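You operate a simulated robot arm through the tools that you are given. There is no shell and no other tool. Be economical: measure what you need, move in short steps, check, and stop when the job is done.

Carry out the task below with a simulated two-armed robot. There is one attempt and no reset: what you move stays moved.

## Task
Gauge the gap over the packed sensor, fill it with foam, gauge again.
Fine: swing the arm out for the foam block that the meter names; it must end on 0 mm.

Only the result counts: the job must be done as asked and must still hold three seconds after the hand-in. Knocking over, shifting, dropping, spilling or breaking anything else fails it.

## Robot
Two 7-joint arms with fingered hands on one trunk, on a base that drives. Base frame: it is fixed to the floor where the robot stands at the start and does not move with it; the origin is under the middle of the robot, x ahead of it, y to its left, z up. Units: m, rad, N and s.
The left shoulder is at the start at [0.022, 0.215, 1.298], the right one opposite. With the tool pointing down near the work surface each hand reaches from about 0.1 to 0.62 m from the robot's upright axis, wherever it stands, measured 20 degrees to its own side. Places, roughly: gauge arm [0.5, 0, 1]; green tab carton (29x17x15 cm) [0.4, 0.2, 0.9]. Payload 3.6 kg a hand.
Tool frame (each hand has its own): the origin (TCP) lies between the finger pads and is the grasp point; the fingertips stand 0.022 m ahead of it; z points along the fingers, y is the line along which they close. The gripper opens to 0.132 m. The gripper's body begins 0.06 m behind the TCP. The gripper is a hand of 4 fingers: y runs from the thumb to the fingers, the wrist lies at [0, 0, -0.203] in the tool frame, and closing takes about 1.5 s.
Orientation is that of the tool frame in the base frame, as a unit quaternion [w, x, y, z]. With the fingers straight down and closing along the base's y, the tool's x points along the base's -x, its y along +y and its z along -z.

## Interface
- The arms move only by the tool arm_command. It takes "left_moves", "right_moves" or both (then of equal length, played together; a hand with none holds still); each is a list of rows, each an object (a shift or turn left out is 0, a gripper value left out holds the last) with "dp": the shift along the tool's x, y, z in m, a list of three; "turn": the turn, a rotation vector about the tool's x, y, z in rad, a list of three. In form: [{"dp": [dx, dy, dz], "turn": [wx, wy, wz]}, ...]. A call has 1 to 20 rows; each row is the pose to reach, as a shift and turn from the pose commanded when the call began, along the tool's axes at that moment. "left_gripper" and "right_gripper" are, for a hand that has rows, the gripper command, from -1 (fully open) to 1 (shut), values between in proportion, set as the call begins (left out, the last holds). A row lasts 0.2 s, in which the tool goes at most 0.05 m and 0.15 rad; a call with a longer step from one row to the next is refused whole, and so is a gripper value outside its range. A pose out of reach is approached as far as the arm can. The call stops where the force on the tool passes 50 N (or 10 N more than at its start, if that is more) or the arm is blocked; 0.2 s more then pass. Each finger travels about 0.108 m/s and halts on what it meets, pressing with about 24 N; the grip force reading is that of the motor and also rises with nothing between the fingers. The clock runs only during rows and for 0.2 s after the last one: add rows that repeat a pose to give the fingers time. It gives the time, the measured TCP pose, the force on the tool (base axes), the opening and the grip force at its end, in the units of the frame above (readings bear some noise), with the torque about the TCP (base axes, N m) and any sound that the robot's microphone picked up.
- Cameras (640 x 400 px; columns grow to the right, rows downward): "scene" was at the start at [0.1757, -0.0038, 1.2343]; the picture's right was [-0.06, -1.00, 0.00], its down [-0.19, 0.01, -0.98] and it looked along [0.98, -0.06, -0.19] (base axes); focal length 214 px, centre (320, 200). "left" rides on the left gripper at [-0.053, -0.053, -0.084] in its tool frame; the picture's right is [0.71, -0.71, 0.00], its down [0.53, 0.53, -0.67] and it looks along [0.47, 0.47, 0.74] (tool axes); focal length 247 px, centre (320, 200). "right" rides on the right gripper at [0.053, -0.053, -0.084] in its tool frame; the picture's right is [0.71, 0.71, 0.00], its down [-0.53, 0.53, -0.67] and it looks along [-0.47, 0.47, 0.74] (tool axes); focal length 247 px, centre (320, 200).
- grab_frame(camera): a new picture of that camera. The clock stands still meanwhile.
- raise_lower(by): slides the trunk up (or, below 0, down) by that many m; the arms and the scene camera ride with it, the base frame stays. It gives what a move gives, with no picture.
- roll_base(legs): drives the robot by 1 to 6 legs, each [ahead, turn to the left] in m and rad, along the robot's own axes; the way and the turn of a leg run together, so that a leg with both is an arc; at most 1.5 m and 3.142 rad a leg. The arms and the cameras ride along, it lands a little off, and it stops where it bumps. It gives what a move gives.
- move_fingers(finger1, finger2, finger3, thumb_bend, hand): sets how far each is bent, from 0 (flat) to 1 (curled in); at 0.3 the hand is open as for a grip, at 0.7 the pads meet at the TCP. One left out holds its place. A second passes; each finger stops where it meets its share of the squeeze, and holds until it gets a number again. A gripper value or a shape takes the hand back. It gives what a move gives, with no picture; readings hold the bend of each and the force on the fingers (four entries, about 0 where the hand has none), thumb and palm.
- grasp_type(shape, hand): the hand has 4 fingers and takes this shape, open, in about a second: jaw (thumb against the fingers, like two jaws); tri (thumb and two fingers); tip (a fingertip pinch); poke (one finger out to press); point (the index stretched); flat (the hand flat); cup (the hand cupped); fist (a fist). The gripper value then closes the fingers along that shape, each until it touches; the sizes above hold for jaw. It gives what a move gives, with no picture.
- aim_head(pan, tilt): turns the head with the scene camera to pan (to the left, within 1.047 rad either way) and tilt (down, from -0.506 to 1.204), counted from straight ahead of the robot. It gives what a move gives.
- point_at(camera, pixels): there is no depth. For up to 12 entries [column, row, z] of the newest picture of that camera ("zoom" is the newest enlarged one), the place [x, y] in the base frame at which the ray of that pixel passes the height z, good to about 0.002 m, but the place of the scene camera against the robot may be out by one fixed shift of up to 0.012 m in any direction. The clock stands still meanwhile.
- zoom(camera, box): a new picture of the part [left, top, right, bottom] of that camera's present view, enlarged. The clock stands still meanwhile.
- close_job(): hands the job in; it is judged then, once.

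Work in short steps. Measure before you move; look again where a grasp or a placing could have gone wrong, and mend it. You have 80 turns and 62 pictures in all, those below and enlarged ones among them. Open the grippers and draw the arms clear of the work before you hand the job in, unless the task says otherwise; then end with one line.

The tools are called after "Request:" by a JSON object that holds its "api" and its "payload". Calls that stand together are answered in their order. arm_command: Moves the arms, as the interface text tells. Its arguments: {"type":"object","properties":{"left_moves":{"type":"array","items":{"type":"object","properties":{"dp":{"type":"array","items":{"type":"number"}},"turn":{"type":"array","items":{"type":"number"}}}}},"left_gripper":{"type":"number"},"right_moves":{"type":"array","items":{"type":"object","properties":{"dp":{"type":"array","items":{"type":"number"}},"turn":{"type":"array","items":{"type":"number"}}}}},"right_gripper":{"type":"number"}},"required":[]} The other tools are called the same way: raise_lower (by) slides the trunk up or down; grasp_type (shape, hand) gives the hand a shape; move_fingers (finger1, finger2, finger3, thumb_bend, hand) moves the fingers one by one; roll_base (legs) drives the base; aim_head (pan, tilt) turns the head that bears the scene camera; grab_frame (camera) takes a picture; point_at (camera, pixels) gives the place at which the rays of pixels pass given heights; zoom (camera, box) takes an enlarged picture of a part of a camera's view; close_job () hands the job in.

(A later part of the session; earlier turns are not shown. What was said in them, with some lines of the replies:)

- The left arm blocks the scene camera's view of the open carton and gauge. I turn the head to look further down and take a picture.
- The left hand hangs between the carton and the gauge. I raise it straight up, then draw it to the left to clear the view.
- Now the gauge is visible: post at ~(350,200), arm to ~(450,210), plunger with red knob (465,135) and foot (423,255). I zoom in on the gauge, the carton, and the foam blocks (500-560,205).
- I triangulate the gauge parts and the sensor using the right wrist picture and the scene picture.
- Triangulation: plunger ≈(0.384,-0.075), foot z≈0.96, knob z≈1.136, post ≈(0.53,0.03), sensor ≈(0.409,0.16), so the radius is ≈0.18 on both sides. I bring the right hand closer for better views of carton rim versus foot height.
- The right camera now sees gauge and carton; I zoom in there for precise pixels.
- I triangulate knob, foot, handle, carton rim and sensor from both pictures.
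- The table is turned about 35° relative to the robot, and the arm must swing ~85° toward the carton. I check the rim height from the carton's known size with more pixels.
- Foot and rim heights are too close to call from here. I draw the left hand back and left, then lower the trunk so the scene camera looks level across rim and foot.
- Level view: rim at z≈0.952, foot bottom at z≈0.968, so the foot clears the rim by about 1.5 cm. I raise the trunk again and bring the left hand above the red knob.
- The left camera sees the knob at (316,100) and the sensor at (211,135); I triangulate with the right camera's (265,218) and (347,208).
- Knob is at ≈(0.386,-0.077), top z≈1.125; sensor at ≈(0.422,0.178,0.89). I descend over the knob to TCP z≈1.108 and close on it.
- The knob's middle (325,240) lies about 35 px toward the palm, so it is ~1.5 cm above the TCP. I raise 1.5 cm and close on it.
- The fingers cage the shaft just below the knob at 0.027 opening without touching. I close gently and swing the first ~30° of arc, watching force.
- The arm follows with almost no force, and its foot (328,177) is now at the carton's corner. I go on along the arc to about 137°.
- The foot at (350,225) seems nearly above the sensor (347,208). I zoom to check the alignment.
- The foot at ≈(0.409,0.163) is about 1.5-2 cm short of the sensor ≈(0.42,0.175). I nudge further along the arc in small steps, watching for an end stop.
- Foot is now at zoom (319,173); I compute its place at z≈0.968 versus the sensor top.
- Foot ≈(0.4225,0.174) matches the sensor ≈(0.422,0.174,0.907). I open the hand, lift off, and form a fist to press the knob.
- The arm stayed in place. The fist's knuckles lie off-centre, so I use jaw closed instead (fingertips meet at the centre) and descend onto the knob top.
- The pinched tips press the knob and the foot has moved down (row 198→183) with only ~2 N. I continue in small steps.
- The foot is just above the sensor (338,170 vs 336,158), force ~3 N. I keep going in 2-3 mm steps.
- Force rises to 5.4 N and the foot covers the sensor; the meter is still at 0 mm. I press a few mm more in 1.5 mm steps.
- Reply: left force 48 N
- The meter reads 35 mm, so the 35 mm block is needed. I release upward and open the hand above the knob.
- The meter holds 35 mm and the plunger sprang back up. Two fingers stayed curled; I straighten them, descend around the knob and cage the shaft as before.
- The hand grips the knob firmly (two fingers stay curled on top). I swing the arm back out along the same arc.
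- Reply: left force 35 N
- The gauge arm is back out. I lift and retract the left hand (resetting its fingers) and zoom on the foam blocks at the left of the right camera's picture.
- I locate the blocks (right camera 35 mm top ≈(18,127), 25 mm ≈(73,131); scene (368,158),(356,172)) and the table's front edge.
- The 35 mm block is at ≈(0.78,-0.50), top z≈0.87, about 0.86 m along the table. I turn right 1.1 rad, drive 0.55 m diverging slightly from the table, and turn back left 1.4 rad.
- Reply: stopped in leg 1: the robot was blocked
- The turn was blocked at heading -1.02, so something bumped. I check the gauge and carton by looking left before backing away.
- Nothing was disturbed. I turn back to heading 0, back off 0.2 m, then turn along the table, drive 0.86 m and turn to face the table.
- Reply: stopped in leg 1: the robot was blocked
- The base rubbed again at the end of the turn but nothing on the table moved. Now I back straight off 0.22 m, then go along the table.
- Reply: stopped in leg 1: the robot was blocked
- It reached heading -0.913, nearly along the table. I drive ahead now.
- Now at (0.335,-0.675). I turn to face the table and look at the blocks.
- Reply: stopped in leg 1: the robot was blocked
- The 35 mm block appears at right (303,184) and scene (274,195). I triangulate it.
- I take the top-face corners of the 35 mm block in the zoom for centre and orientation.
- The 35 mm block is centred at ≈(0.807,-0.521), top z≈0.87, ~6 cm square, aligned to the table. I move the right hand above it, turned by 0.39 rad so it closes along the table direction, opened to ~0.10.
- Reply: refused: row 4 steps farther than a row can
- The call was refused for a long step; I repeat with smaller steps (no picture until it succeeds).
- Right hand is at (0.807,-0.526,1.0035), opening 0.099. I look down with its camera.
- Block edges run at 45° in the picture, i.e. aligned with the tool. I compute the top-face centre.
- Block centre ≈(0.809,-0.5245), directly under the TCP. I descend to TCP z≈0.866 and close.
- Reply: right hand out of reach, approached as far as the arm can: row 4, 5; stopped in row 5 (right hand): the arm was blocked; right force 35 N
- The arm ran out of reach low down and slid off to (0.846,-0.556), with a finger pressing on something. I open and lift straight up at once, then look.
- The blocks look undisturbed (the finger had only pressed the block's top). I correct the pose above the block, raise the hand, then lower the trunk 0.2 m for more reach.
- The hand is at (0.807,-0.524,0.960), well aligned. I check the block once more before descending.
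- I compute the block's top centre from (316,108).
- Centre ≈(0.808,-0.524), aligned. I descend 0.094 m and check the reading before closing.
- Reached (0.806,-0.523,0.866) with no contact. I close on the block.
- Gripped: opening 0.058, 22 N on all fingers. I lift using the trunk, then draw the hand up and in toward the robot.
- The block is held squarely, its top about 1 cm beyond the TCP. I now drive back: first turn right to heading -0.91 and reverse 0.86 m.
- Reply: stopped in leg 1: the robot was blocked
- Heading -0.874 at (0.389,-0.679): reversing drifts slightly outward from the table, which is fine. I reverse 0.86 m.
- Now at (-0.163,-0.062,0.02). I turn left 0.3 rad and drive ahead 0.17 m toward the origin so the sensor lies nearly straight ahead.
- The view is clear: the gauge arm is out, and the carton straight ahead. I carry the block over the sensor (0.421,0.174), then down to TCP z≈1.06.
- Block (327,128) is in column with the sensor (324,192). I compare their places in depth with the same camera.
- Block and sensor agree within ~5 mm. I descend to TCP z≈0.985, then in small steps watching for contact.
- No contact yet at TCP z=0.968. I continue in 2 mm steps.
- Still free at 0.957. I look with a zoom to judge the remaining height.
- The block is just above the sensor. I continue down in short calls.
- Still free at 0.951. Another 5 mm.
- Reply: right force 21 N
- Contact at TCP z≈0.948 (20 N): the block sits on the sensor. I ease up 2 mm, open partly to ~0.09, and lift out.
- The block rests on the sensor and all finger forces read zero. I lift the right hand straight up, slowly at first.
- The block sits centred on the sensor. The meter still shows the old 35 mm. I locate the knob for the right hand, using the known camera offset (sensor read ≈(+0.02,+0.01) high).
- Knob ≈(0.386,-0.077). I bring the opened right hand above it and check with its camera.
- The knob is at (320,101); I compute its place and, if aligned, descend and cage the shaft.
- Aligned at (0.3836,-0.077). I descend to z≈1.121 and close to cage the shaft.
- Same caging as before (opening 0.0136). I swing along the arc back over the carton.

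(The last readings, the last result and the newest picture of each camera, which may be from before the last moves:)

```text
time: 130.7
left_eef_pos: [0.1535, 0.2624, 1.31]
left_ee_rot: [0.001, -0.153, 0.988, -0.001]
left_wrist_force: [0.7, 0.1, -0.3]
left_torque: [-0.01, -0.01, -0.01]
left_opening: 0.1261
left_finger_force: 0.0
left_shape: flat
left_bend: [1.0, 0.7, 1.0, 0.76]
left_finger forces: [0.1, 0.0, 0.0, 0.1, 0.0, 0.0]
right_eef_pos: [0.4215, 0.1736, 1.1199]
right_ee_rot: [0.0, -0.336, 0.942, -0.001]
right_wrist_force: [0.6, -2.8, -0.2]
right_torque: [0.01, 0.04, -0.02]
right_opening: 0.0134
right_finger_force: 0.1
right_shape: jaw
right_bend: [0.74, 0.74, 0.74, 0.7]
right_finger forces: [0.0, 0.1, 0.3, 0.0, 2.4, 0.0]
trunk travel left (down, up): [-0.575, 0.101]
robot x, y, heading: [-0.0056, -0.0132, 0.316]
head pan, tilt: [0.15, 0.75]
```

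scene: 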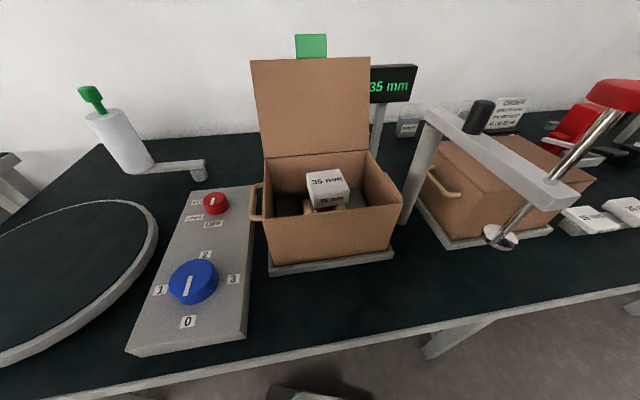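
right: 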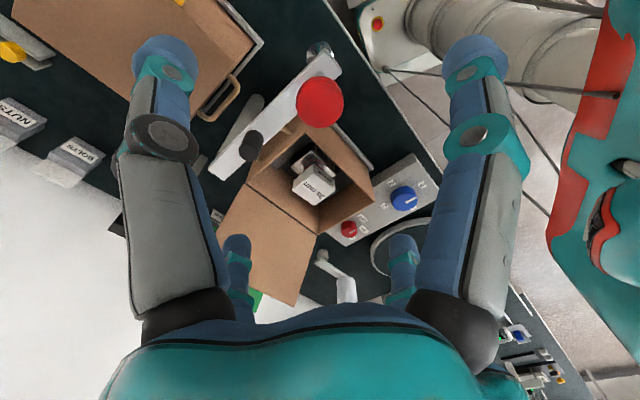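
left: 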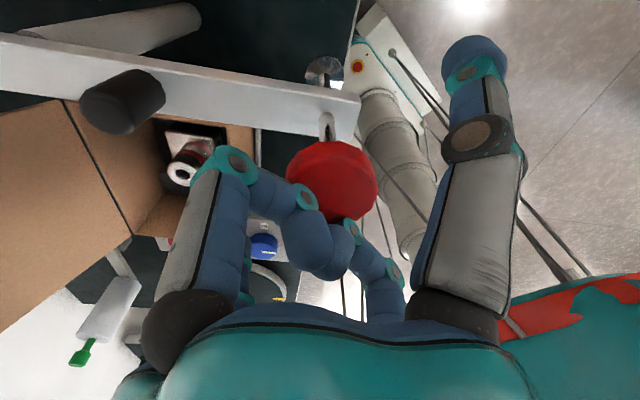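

Reached (0.4215,0.1736) with small side force. I open, lift off 10 cm, and check.

Request:
{"api": "arm_command", "payload": {"right_moves": [{}, {}, {}, {}, {}, {}, {}, {}, {"dp": [0, 0, -0.03]}, {"dp": [0, 0, -0.065]}, {"dp": [0, 0, -0.1]}], "right_gripper": -1}}

Request:
{"api": "grab_frame", "payload": {"camera": "scene"}}

```text
time: 133.1
left_eef_pos: [0.1536, 0.2631, 1.3088]
left_ee_rot: [0.002, -0.151, 0.989, 0.001]
left_wrist_force: [-0.1, 0.2, -0.1]
left_torque: [0.01, -0.01, 0.0]
left_opening: 0.126
left_finger_force: 0.1
left_shape: flat
left_bend: [1.0, 0.7, 1.0, 0.76]
left_finger forces: [0.0, 0.1, 0.0, 0.1, 0.0, 0.1]
right_eef_pos: [0.4217, 0.1746, 1.2235]
right_ee_rot: [0.001, -0.336, 0.942, 0.0]
right_wrist_force: [-0.5, 0.1, -0.2]
right_torque: [0.05, -0.02, 0.01]
right_opening: 0.1321
right_finger_force: 0.2
right_shape: jaw
right_bend: [0.3, 0.3, 0.3, 0.3]
right_finger forces: [0.0, 0.0, 0.0, 0.0, 0.0, 0.0]
trunk travel left (down, up): [-0.575, 0.101]
robot x, y, heading: [-0.0025, -0.0157, 0.313]
head pan, tilt: [0.15, 0.75]
```

```text
2 pictures are left
```

scene: 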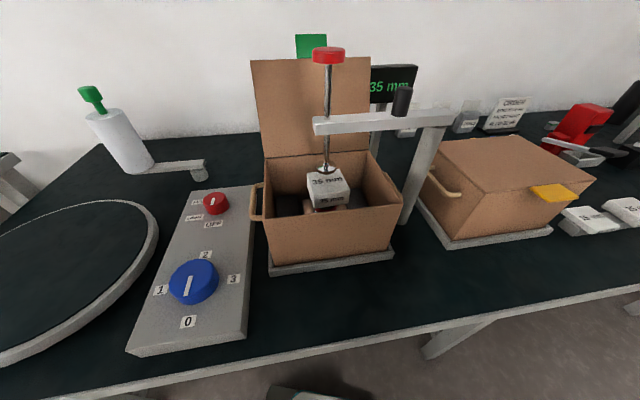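

The plunger stands over the foam's centre. I close the right hand and descend onto the knob; contact with the foam is expected near TCP z≈1.14.

Request:
{"api": "arm_command", "payload": {"right_moves": [{}, {}, {}, {}, {}, {}, {}, {}, {}], "right_gripper": 1}}

Request:
{"api": "arm_command", "payload": {"right_moves": [{"dp": [0, 0, 0.025]}, {"dp": [0, 0, 0.045]}, {"dp": [0, 0, 0.06]}, {"dp": [0, 0, 0.065]}, {"dp": [0, 0, 0.07]}, {"dp": [0, 0, 0.075]}, {"dp": [0, 0, 0.078]}]}}

```text
time: 135.1
left_eef_pos: [0.1538, 0.263, 1.3104]
left_ee_rot: [0.001, -0.152, 0.988, 0.0]
left_wrist_force: [0.1, 0.0, -0.5]
left_torque: [0.0, 0.02, 0.03]
left_opening: 0.126
left_finger_force: 0.0
left_shape: flat
left_bend: [1.0, 0.7, 1.0, 0.76]
left_finger forces: [0.1, 0.1, 0.1, 0.0, 0.0, 0.0]
right_eef_pos: [0.4221, 0.174, 1.2214]
right_ee_rot: [0.001, -0.336, 0.942, 0.0]
right_wrist_force: [-1.0, 0.3, -0.3]
right_torque: [-0.01, 0.0, 0.0]
right_opening: 0.0
right_finger_force: 24.2
right_shape: jaw
right_bend: [0.7, 0.7, 0.7, 0.7]
right_finger forces: [0.1, 0.0, 0.1, 0.0, 0.1, 0.1]
trunk travel left (down, up): [-0.575, 0.101]
robot x, y, heading: [-0.0027, -0.013, 0.313]
head pan, tilt: [0.15, 0.75]
```

```text
time: 136.7
left_eef_pos: [0.1549, 0.2628, 1.3098]
left_ee_rot: [0.001, -0.152, 0.988, 0.001]
left_wrist_force: [-0.5, 0.7, -0.4]
left_torque: [0.03, -0.01, 0.0]
left_opening: 0.126
left_finger_force: 0.1
left_shape: flat
left_bend: [1.0, 0.7, 1.0, 0.76]
left_finger forces: [0.0, 0.1, 0.0, 0.0, 0.0, 0.1]
right_eef_pos: [0.4201, 0.1734, 1.1417]
right_ee_rot: [0.0, -0.337, 0.942, 0.0]
right_wrist_force: [1.2, 0.3, 3.0]
right_torque: [0.02, 0.01, 0.0]
right_opening: 0.0
right_finger_force: 24.3
right_shape: jaw
right_bend: [0.7, 0.7, 0.7, 0.7]
right_finger forces: [0.0, 0.0, 0.0, 0.0, 0.0, 0.1]
trunk travel left (down, up): [-0.575, 0.101]
robot x, y, heading: [-0.003, -0.016, 0.31]
head pan, tilt: [0.15, 0.75]
```

3 N at z=1.142, so the plunger is moving. I press on in 1.5 mm steps toward contact.

Request:
{"api": "arm_command", "payload": {"right_moves": [{"dp": [0, 0, 0.0015]}, {"dp": [0, 0, 0.003]}, {"dp": [0, 0, 0.0045]}]}}

```text
time: 137.5
left_eef_pos: [0.1528, 0.2629, 1.309]
left_ee_rot: [0.001, -0.152, 0.988, 0.0]
left_wrist_force: [0.1, -0.1, 0.7]
left_torque: [-0.01, -0.01, 0.03]
left_opening: 0.1259
left_finger_force: 0.1
left_shape: flat
left_bend: [1.0, 0.7, 1.0, 0.76]
left_finger forces: [0.1, 0.0, 0.0, 0.1, 0.0, 0.0]
right_eef_pos: [0.4202, 0.175, 1.142]
right_ee_rot: [0.003, -0.335, 0.942, 0.002]
right_wrist_force: [2.8, 0.7, 24.0]
right_torque: [0.07, -0.1, 0.0]
right_opening: 0.0
right_finger_force: 23.4
right_shape: jaw
right_bend: [0.7, 0.7, 0.7, 0.7]
right_finger forces: [0.0, 0.0, 0.0, 0.1, 0.1, 0.1]
trunk travel left (down, up): [-0.575, 0.101]
robot x, y, heading: [-0.001, -0.0175, 0.313]
head pan, tilt: [0.15, 0.75]
```

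Solid contact at 1.142 with 24 N. I press slightly more, hold briefly, and read the meter.

Request:
{"api": "arm_command", "payload": {"right_moves": [{"dp": [0, 0, 0.0012]}, {"dp": [0, 0, 0.0012]}, {"dp": [0, 0, 0.0012]}]}}

Request:
{"api": "zoom", "payload": {"camera": "scene", "box": [240, 30, 440, 230]}}

```text
time: 138.3
left_eef_pos: [0.1518, 0.2609, 1.3105]
left_ee_rot: [0.001, -0.152, 0.988, 0.0]
left_wrist_force: [0.3, 0.2, 0.3]
left_torque: [0.01, 0.0, -0.02]
left_opening: 0.1262
left_finger_force: 0.1
left_shape: flat
left_bend: [1.0, 0.7, 1.0, 0.76]
left_finger forces: [0.1, 0.1, 0.0, 0.1, 0.1, 0.0]
right_eef_pos: [0.4202, 0.1745, 1.1412]
right_ee_rot: [0.004, -0.335, 0.942, 0.002]
right_wrist_force: [5.8, -0.8, 39.3]
right_torque: [-0.02, -0.12, 0.01]
right_opening: 0.0
right_finger_force: 23.8
right_shape: jaw
right_bend: [0.7, 0.7, 0.7, 0.7]
right_finger forces: [0.0, 0.0, 0.1, 0.0, 0.1, 0.0]
trunk travel left (down, up): [-0.575, 0.101]
robot x, y, heading: [-0.0058, -0.0137, 0.315]
head pan, tilt: [0.15, 0.75]
```

```text
2.00 times, centred on (340, 130) of scene
```

zoom: 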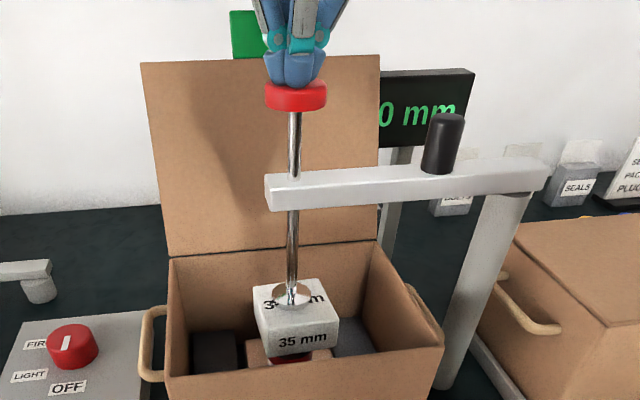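

The meter now reads 0 mm with the 35 mm foam on the sensor. I release straight upward, open the hand, and draw it clear.

Request:
{"api": "arm_command", "payload": {"right_moves": [{"dp": [0, 0, -0.006]}, {"dp": [0, 0, -0.015]}, {"dp": [0, 0, -0.03]}, {"dp": [0, 0, -0.06]}, {"dp": [0, 0, -0.1]}, {"dp": [0, 0, -0.14]}, {"dp": [0, 0, -0.16]}, {"dp": [0.04, -0.02, -0.16]}, {"dp": [0.08, -0.04, -0.16]}, {"dp": [0.12, -0.06, -0.16]}, {"dp": [0.15, -0.09, -0.16]}, {"dp": [0.18, -0.12, -0.16]}, {"dp": [0.2, -0.16, -0.16]}, {"dp": [0.22, -0.2, -0.16]}, {"dp": [0.22, -0.22, -0.16]}]}}

Request:
{"api": "arm_command", "payload": {"right_moves": [{}, {}, {}, {}, {}, {}, {}], "right_gripper": -1}}

Request:
{"api": "grasp_type", "payload": {"shape": "jaw", "hand": "left"}}

Request:
{"api": "zoom", "payload": {"camera": "scene", "box": [220, 30, 460, 280]}}

```text
time: 141.5
left_eef_pos: [0.1541, 0.2625, 1.3104]
left_ee_rot: [0.001, -0.152, 0.988, 0.0]
left_wrist_force: [-0.2, 0.5, -0.9]
left_torque: [-0.03, -0.02, -0.01]
left_opening: 0.1259
left_finger_force: 0.0
left_shape: flat
left_bend: [1.0, 0.7, 1.0, 0.76]
left_finger forces: [0.0, 0.0, 0.0, 0.0, 0.1, 0.0]
right_eef_pos: [0.3891, -0.1358, 1.2964]
right_ee_rot: [-0.001, -0.336, 0.942, -0.001]
right_wrist_force: [0.2, -0.3, -0.7]
right_torque: [0.02, 0.0, 0.0]
right_opening: 0.0001
right_finger_force: 23.8
right_shape: jaw
right_bend: [0.7, 0.7, 0.7, 0.7]
right_finger forces: [0.0, 0.1, 0.0, 0.0, 0.0, 0.1]
trunk travel left (down, up): [-0.575, 0.101]
robot x, y, heading: [-0.0038, -0.0113, 0.312]
head pan, tilt: [0.15, 0.75]
```

```text
time: 143.1
left_eef_pos: [0.1546, 0.263, 1.3098]
left_ee_rot: [0.001, -0.153, 0.988, 0.0]
left_wrist_force: [0.3, 0.1, -0.1]
left_torque: [0.0, -0.01, 0.05]
left_opening: 0.1264
left_finger_force: 0.1
left_shape: flat
left_bend: [1.0, 0.7, 1.0, 0.76]
left_finger forces: [0.0, 0.1, 0.1, 0.0, 0.0, 0.0]
right_eef_pos: [0.3889, -0.1355, 1.2961]
right_ee_rot: [0.001, -0.337, 0.942, 0.0]
right_wrist_force: [0.2, -1.5, -0.2]
right_torque: [-0.02, -0.02, -0.02]
right_opening: 0.132
right_finger_force: 0.0
right_shape: jaw
right_bend: [0.3, 0.3, 0.3, 0.3]
right_finger forces: [0.1, 0.0, 0.0, 0.0, 0.0, 0.1]
trunk travel left (down, up): [-0.575, 0.101]
robot x, y, heading: [0.0001, -0.0117, 0.313]
head pan, tilt: [0.15, 0.75]
```

```text
time: 144.0
left_eef_pos: [0.1535, 0.262, 1.3102]
left_ee_rot: [0.001, -0.152, 0.988, 0.0]
left_wrist_force: [0.5, -0.3, 0.5]
left_torque: [-0.02, -0.01, -0.02]
left_opening: 0.1039
left_finger_force: 0.0
left_shape: jaw
left_bend: [1.0, 0.3, 1.0, 0.3]
left_finger forces: [0.0, 0.0, 0.1, 0.0, 0.0, 0.0]
right_eef_pos: [0.3883, -0.135, 1.2968]
right_ee_rot: [0.0, -0.336, 0.942, 0.0]
right_wrist_force: [0.0, -0.2, -0.4]
right_torque: [0.02, -0.01, 0.01]
right_opening: 0.1319
right_finger_force: 0.1
right_shape: jaw
right_bend: [0.3, 0.3, 0.3, 0.3]
right_finger forces: [0.0, 0.1, 0.0, 0.0, 0.1, 0.0]
trunk travel left (down, up): [-0.575, 0.101]
robot x, y, heading: [-0.0054, -0.0124, 0.309]
head pan, tilt: [0.15, 0.75]
```

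```text
1.60 times, centred on (340, 155) of scene
```

zoom: 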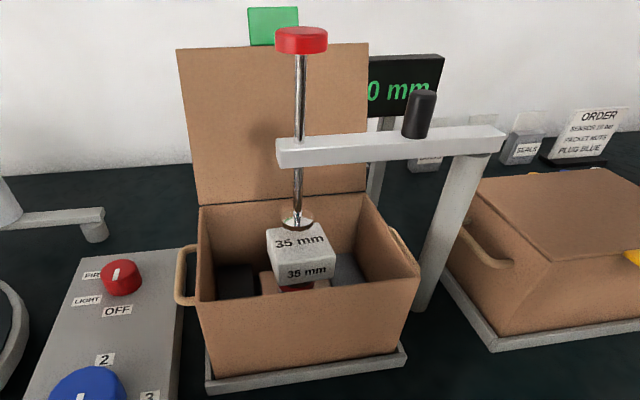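

The meter holds 0 mm, the plunger has sprung up, and the foam sits squarely on the sensor with both hands clear. I hand the job in.

Request:
{"api": "close_job", "payload": {}}

```text
The job is handed in.
```

I gauged the gap over the packed sensor at 35 mm, placed the 35 mm foam block on it, and gauged again. The meter ended on 0 mm, with the gauge arm left over the carton.
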